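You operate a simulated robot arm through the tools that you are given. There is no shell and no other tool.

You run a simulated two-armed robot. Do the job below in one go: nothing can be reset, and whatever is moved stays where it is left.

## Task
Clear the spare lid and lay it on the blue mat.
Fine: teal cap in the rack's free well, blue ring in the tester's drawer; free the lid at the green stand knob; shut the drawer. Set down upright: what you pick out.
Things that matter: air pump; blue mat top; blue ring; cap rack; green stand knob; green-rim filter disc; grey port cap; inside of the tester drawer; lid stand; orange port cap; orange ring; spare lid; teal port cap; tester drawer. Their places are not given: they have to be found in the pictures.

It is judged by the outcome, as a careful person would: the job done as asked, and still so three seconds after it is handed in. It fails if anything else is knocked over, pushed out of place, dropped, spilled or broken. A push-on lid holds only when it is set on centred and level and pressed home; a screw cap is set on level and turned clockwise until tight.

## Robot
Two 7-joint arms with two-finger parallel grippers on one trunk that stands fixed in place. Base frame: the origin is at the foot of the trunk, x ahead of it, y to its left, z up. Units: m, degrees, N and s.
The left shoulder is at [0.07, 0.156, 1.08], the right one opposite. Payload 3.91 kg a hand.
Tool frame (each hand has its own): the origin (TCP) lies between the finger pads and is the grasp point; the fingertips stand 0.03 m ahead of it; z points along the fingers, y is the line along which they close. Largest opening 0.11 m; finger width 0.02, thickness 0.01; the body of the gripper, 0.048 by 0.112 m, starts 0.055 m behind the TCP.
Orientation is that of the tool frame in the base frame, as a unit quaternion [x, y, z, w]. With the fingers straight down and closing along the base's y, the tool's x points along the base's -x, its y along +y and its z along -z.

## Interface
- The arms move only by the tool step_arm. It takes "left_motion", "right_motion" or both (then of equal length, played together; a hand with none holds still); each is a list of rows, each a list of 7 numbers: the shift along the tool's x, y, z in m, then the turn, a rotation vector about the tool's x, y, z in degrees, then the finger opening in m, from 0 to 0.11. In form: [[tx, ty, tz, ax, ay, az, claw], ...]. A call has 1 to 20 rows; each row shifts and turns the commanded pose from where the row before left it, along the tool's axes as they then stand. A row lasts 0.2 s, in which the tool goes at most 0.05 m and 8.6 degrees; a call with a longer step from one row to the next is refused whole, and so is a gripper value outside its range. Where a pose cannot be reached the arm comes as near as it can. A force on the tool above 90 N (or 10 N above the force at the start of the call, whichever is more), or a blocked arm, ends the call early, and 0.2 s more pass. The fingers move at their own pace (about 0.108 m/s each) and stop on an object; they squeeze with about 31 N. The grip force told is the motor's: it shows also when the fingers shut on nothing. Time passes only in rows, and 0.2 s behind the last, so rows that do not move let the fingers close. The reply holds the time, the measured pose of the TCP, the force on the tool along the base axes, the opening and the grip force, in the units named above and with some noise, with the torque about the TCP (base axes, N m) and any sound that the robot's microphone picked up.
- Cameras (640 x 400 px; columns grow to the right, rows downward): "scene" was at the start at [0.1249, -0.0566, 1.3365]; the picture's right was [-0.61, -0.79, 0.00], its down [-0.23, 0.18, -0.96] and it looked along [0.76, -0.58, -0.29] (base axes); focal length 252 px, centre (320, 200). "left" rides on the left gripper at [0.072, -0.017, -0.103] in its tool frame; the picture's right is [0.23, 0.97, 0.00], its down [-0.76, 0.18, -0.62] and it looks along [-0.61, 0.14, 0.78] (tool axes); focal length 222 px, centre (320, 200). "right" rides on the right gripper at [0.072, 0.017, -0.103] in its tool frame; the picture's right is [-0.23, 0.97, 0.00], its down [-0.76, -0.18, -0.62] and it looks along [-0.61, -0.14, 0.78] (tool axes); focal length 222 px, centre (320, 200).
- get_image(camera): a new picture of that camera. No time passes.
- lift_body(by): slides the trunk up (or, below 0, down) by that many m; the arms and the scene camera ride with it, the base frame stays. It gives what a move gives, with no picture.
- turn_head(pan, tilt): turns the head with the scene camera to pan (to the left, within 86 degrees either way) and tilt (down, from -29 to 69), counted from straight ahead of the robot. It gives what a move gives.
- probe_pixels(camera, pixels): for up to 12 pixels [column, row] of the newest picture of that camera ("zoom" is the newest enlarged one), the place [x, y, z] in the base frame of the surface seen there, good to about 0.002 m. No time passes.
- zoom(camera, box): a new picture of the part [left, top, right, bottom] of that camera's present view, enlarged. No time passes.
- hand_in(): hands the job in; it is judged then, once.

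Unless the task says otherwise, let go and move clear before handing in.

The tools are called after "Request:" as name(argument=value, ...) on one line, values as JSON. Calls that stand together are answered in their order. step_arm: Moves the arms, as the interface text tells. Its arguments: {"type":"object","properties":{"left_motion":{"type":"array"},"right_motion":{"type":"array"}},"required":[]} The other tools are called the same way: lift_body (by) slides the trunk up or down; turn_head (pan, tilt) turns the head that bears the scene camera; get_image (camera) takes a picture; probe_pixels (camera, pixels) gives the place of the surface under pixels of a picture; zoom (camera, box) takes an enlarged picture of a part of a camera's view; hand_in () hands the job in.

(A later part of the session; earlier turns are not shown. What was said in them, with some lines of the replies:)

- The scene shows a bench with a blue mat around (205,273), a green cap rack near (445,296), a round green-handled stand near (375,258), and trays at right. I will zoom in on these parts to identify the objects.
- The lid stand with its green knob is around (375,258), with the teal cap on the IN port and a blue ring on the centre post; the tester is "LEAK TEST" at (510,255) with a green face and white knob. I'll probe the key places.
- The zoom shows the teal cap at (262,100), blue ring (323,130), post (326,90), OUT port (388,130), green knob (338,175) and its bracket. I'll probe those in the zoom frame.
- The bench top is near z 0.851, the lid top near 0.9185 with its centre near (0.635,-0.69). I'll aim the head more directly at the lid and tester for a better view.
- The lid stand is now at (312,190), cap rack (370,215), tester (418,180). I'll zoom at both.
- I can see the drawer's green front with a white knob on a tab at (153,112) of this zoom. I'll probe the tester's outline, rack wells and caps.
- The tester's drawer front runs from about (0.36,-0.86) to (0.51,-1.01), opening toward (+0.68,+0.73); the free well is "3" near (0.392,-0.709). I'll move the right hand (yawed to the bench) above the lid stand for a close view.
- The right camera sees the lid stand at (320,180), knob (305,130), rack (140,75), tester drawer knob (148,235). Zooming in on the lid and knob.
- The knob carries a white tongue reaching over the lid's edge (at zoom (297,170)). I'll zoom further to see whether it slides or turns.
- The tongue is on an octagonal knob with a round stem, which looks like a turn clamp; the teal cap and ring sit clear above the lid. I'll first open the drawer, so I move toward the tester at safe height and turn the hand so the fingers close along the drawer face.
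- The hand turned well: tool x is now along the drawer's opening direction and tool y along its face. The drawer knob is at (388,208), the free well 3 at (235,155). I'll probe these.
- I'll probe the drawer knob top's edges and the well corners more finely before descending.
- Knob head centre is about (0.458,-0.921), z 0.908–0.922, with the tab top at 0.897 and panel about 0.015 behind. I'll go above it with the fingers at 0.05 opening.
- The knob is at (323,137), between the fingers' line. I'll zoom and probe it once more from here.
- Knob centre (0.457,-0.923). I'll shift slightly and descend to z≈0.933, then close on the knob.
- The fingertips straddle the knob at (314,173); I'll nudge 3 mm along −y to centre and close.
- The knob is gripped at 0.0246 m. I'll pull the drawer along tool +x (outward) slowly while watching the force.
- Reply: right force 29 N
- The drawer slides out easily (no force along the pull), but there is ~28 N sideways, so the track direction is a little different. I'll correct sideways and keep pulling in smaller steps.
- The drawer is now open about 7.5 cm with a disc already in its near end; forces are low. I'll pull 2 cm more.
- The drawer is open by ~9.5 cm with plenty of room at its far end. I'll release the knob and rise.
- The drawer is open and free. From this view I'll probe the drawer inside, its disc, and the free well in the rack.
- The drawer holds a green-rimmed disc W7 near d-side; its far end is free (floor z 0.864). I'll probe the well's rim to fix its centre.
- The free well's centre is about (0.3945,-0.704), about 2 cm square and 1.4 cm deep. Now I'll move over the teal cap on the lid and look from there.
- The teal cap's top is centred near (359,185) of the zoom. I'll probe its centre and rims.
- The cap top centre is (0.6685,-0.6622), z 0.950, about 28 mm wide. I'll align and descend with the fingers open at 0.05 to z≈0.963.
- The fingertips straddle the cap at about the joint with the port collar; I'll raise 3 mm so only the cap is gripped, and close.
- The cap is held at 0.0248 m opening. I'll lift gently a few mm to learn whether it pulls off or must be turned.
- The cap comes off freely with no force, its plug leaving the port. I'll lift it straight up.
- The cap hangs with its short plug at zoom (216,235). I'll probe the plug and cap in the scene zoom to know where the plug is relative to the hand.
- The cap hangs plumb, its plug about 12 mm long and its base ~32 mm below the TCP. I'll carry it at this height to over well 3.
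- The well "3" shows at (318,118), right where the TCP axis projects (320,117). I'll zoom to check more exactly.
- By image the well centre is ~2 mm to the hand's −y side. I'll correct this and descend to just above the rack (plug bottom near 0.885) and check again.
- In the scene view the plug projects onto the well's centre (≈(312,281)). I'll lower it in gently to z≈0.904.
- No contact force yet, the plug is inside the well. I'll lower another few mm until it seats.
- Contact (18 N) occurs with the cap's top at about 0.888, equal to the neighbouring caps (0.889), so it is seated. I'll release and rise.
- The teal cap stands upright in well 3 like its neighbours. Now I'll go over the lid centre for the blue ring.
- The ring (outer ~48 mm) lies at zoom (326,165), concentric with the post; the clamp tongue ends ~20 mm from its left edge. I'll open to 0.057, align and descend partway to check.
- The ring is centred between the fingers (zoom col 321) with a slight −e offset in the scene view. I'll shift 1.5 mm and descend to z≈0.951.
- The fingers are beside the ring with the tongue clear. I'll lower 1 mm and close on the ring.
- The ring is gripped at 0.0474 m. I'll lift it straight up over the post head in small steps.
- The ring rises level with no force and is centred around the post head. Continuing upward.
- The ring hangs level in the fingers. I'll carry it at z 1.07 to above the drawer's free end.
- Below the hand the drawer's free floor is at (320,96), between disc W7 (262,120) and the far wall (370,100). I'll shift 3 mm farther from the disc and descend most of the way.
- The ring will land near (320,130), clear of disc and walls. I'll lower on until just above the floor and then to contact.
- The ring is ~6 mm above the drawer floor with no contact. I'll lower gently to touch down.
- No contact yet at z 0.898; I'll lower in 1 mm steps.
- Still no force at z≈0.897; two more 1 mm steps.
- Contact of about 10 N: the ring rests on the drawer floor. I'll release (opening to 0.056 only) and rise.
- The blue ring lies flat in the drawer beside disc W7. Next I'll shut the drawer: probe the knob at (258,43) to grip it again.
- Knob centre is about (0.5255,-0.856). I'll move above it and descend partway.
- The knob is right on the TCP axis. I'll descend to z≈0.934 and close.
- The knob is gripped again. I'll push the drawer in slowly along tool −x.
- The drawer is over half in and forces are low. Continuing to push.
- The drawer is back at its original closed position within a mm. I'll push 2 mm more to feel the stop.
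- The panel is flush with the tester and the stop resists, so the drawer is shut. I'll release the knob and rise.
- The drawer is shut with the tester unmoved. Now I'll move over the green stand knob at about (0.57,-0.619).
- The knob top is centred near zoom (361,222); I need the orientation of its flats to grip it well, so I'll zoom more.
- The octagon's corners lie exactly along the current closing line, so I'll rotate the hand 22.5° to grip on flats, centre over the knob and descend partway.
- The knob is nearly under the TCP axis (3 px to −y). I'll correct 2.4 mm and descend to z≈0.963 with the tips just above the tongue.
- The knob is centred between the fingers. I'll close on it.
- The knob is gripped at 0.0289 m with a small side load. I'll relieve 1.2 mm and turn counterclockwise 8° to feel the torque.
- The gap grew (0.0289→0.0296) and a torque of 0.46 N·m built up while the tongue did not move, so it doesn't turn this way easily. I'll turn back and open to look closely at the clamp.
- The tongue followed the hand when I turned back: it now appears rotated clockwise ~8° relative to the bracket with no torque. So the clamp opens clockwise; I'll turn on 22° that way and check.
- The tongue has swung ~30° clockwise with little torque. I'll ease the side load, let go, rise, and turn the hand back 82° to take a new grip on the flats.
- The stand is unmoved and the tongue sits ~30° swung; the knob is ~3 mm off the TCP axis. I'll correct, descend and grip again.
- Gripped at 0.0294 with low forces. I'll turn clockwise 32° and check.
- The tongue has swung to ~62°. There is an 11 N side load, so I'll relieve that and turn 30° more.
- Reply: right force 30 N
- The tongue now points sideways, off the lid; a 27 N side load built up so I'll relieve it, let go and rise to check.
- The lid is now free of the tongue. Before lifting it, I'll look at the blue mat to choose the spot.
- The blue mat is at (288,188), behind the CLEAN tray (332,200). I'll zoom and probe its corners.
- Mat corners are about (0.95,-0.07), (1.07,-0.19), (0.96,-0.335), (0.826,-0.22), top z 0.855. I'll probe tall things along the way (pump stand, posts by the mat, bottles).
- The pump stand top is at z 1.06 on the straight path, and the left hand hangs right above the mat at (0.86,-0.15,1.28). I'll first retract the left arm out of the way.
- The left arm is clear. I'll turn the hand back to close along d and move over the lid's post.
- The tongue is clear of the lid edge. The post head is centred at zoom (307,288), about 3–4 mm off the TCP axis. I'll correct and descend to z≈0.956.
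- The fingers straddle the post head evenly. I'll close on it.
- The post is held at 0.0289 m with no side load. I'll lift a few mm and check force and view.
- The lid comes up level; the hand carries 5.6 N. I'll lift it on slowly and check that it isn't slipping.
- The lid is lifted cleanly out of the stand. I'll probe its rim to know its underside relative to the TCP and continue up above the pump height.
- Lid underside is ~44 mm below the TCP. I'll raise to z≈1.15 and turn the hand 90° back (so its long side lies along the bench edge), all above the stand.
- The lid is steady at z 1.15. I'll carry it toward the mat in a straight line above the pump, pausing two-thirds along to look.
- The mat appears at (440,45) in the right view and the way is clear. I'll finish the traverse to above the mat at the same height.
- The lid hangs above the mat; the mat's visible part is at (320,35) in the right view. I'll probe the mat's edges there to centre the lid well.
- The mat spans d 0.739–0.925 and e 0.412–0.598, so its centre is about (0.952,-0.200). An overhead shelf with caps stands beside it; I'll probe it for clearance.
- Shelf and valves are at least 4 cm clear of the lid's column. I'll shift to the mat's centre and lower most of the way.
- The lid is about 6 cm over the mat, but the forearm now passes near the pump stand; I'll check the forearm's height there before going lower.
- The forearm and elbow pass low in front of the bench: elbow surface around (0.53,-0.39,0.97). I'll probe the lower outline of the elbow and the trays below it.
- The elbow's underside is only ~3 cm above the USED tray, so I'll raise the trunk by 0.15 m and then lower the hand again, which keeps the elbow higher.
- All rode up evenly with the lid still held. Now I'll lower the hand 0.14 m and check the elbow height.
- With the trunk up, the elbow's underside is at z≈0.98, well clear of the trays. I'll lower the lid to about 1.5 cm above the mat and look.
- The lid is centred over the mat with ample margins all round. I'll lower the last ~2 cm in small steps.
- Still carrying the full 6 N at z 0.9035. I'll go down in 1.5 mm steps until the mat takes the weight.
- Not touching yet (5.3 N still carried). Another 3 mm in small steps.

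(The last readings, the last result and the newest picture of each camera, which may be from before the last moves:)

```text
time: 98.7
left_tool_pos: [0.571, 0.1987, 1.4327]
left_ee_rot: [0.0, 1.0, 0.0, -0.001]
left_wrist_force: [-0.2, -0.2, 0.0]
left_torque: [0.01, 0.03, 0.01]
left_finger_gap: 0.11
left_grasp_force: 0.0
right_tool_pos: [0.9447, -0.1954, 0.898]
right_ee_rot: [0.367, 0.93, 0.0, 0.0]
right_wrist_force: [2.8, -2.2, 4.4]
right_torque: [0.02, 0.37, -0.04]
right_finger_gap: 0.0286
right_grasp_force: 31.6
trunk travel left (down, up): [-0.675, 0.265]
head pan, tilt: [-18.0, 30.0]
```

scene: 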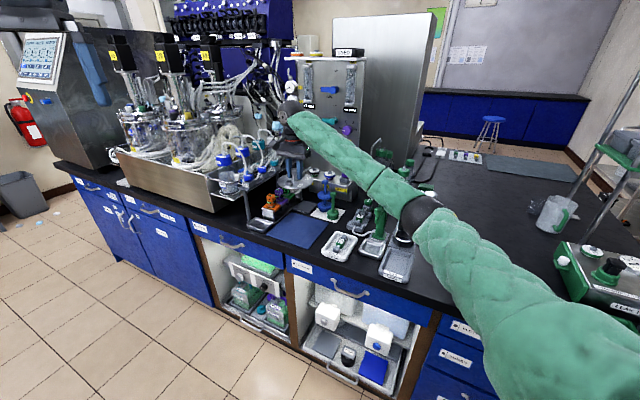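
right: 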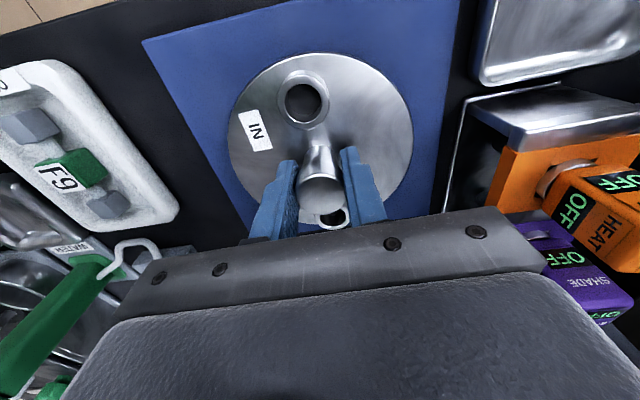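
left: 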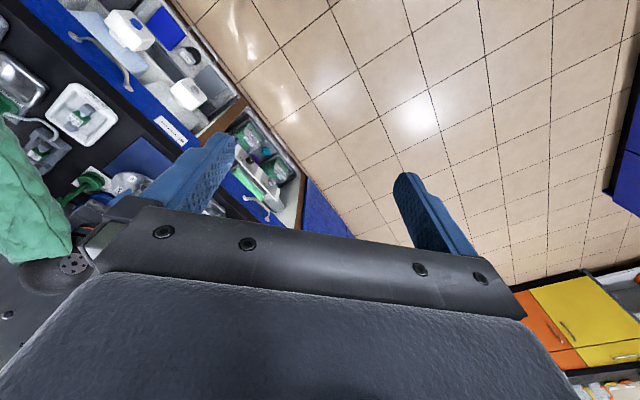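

The mat now supports the lid (force turned to +4.4 N). I'll release and rise straight up.

Request:
step_arm(right_motion=[[0, 0, 0, 0, 0, 0, 0.04], [0, 0, 0, 0, 0, 0, 0.05], [0, 0, 0, 0, 0, 0, 0.05], [0, 0, -0.015, 0, 0, 0, 0.05], [0, 0, -0.03, 0, 0, 0, 0.05], [0, 0, -0.04, 0, 0, 0, 0.05], [0, 0, -0.04, 0, 0, 0, 0.05], [0, 0, -0.04, 0, 0, 0, 0.05], [0, 0, 0, 0, 0, 0, 0.05]])

Request:
get_image(camera="right")

Request:
zoom(camera="scene", box=[250, 160, 370, 260])

```text
time: 100.7
left_tool_pos: [0.5721, 0.1991, 1.4328]
left_ee_rot: [0.0, 1.0, 0.0, -0.001]
left_wrist_force: [1.4, 0.3, -0.2]
left_torque: [-0.01, -0.03, -0.01]
left_finger_gap: 0.1102
left_grasp_force: 0.2
right_tool_pos: [0.9459, -0.1943, 1.0616]
right_ee_rot: [0.367, 0.93, 0.0, -0.001]
right_wrist_force: [-0.6, 0.3, 0.3]
right_torque: [0.0, 0.02, 0.04]
right_finger_gap: 0.0499
right_grasp_force: 0.0
trunk travel left (down, up): [-0.675, 0.265]
head pan, tilt: [-18.0, 30.0]
```

```text
taken
```

right: 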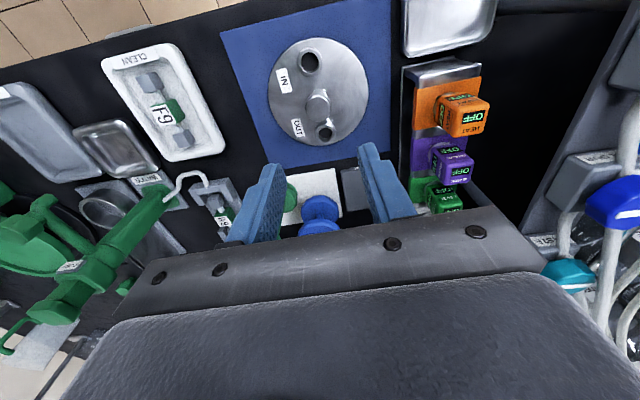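

```text
4.00 times, centred on (310, 210) of scene
```

zoom: 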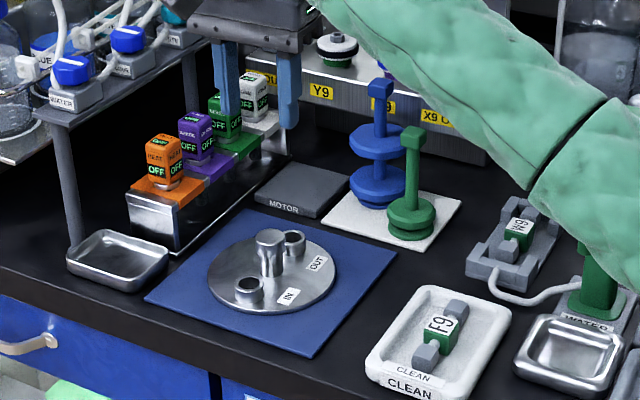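

The lid lies flat, upright and centred on the blue mat. I'll raise the hand, draw it back from the bench, and make a final check of the whole scene.

Request:
step_arm(right_motion=[[0, 0, -0.04, 0, 0, 0, 0.05], [0, 0, -0.04, 0, 0, 0, 0.05], [0, 0, -0.04, 0, 0, 0, 0.05], [0.03, 0, -0.02, 0, 0, 0, 0.05], [0.04, 0, 0, 0, 0, 0, 0.05], [0.04, 0, 0, 0, 0, 0, 0.05], [0.04, 0, 0, 0, 0, 0, 0.05], [0.04, 0, 0, 0, 0, 0, 0.05], [0, 0, 0, 0, 0, 0, 0.05]])

Request:
turn_head(pan=-45, tilt=35)

Request:
get_image(camera="scene")

```text
time: 102.7
left_tool_pos: [0.5715, 0.1984, 1.434]
left_ee_rot: [0.0, 1.0, 0.0, 0.0]
left_wrist_force: [0.2, 0.0, 0.4]
left_torque: [0.03, -0.01, 0.01]
left_finger_gap: 0.1101
left_grasp_force: 0.1
right_tool_pos: [0.8066, -0.0663, 1.2017]
right_ee_rot: [0.366, 0.931, 0.0, -0.001]
right_wrist_force: [0.2, 0.3, 0.2]
right_torque: [0.03, -0.02, -0.01]
right_finger_gap: 0.05
right_grasp_force: 0.1
trunk travel left (down, up): [-0.675, 0.265]
head pan, tilt: [-18.0, 30.0]
```

```text
time: 103.6
left_tool_pos: [0.5714, 0.1982, 1.433]
left_ee_rot: [0.001, 1.0, 0.0, 0.001]
left_wrist_force: [-1.0, 0.8, -0.3]
left_torque: [0.03, 0.04, 0.0]
left_finger_gap: 0.1102
left_grasp_force: 0.0
right_tool_pos: [0.806, -0.0674, 1.203]
right_ee_rot: [0.365, 0.931, 0.0, 0.0]
right_wrist_force: [0.0, 1.1, 1.1]
right_torque: [-0.04, 0.02, 0.04]
right_finger_gap: 0.05
right_grasp_force: 0.1
trunk travel left (down, up): [-0.675, 0.265]
head pan, tilt: [-45.0, 35.0]
```

```text
taken
```

scene: 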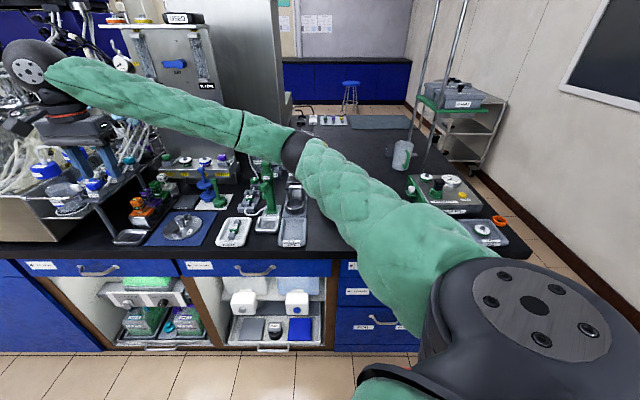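

The arm hides the stand and rack. I'll draw the hand back to its start area and look again.

Request:
step_arm(right_motion=[[0, 0, -0.03, 0, 0, 0, 0.05], [0, 0, -0.03, 0, 0, 0, 0.05], [0.003, -0.04, -0.01, 0, 0, 0, 0.05], [0.003, -0.04, -0.01, 0, 0, 0, 0.05], [0.003, -0.04, -0.01, 0, 0, 0, 0.05], [0.003, -0.04, -0.01, 0, 0, 0, 0.05], [0.003, -0.04, -0.01, 0, 0, 0, 0.05], [0.003, -0.04, -0.01, 0, 0, 0, 0.05], [0.003, -0.04, -0.01, 0, 0, 0, 0.05], [0.003, -0.04, -0.01, 0, 0, 0, 0.05], [0.003, -0.04, -0.01, 0, 0, 0, 0.05], [0.003, -0.04, 0, 0, 0, 0, 0.05], [0.003, -0.04, 0, 0, 0, 0, 0.05], [0, 0, 0, 0, 0, 0, 0.05]])

Request:
get_image(camera="scene")

Request:
get_image(camera="right")

```text
time: 106.6
left_tool_pos: [0.5723, 0.2006, 1.4328]
left_ee_rot: [-0.001, 1.0, -0.001, 0.0]
left_wrist_force: [0.7, 0.5, -0.4]
left_torque: [0.0, 0.02, -0.02]
left_finger_gap: 0.11
left_grasp_force: 0.1
right_tool_pos: [0.4847, -0.3646, 1.3535]
right_ee_rot: [0.365, 0.931, -0.001, -0.001]
right_wrist_force: [-0.4, -0.4, 0.4]
right_torque: [-0.02, 0.0, 0.01]
right_finger_gap: 0.05
right_grasp_force: 0.0
trunk travel left (down, up): [-0.675, 0.265]
head pan, tilt: [-45.0, 35.0]
```

```text
taken
```

scene: 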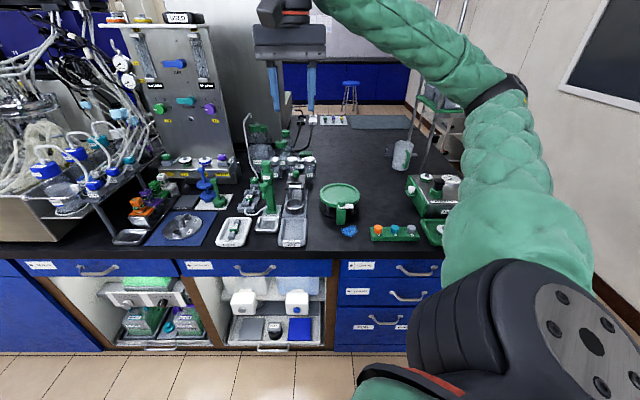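

```text
taken
```

right: 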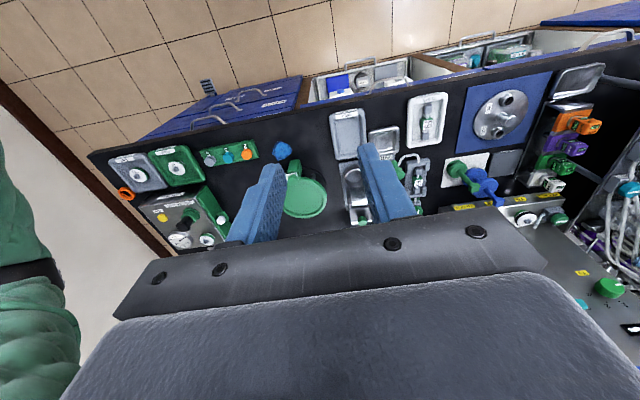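

Now most of the bench is visible: the lid on the mat at (183,228), the empty stand at (340,200), and the rack at (395,232). I'll zoom on each for the final check.

Request:
zoom(camera="scene", box=[120, 170, 280, 270])

Request:
zoom(camera="scene", box=[310, 160, 470, 260])

Request:
zoom(camera="right", box=[90, 130, 330, 260])

```text
4.00 times, centred on (200, 220) of scene
```

zoom: 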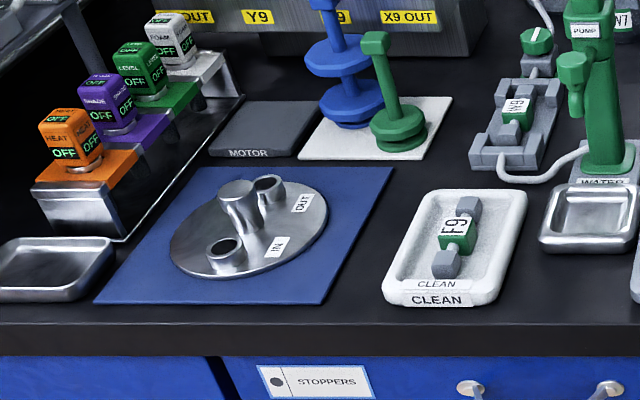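

```text
4.00 times, centred on (390, 210) of scene
```

zoom: 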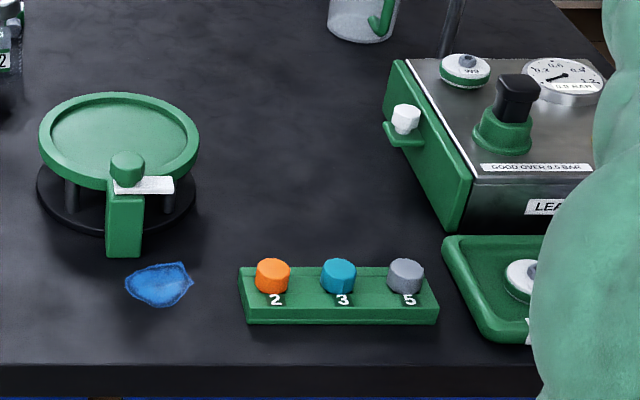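

```text
2.67 times, centred on (210, 195) of right
```

zoom: 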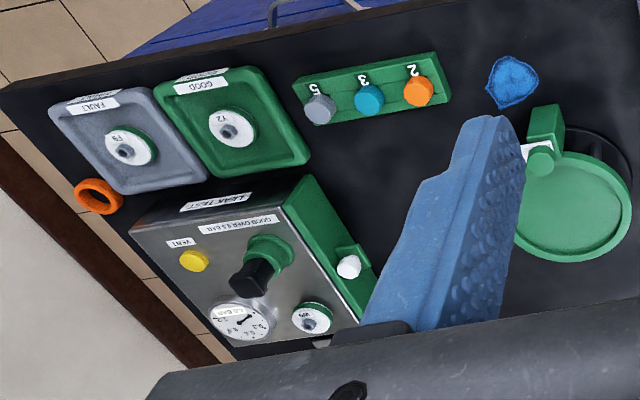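

Everything checks out. The lid lies flat on the blue mat, the teal cap stands upright in well 3, and the drawer is flush and shut with the ring inside. The stand, tester, trays and orange ring look to be where they were. Both hands are empty and clear, so I'm handing in.

Request:
hand_in()

```text
The job is handed in.
```

The spare lid is cleared and lying flat, right side up, near the centre of the blue mat. I've handed the job in; no verdict has come back.

- **Teal cap:** it stands upright in well 3 of the rack, level with the orange and grey caps beside it.
- **Blue ring:** it lies flat on the floor of the tester's drawer, beside the green-rim disc that was already there.
- **Drawer:** it is shut. I pushed it until it met its stop, and the front sits flush with the tester.
- **Stand knob:** it turned clockwise, and its tongue now points sideways, clear of where the lid sat. I left it like that. While I was turning it the stand shifted by about 1 mm; it looked back in place afterwards.

The final pictures showed nothing else knocked over or out of place. Both hands are empty and drawn back from the bench. I left the trunk 0.15 m higher than it started, because the right elbow was coming too close to the USED tray while I lowered the lid.
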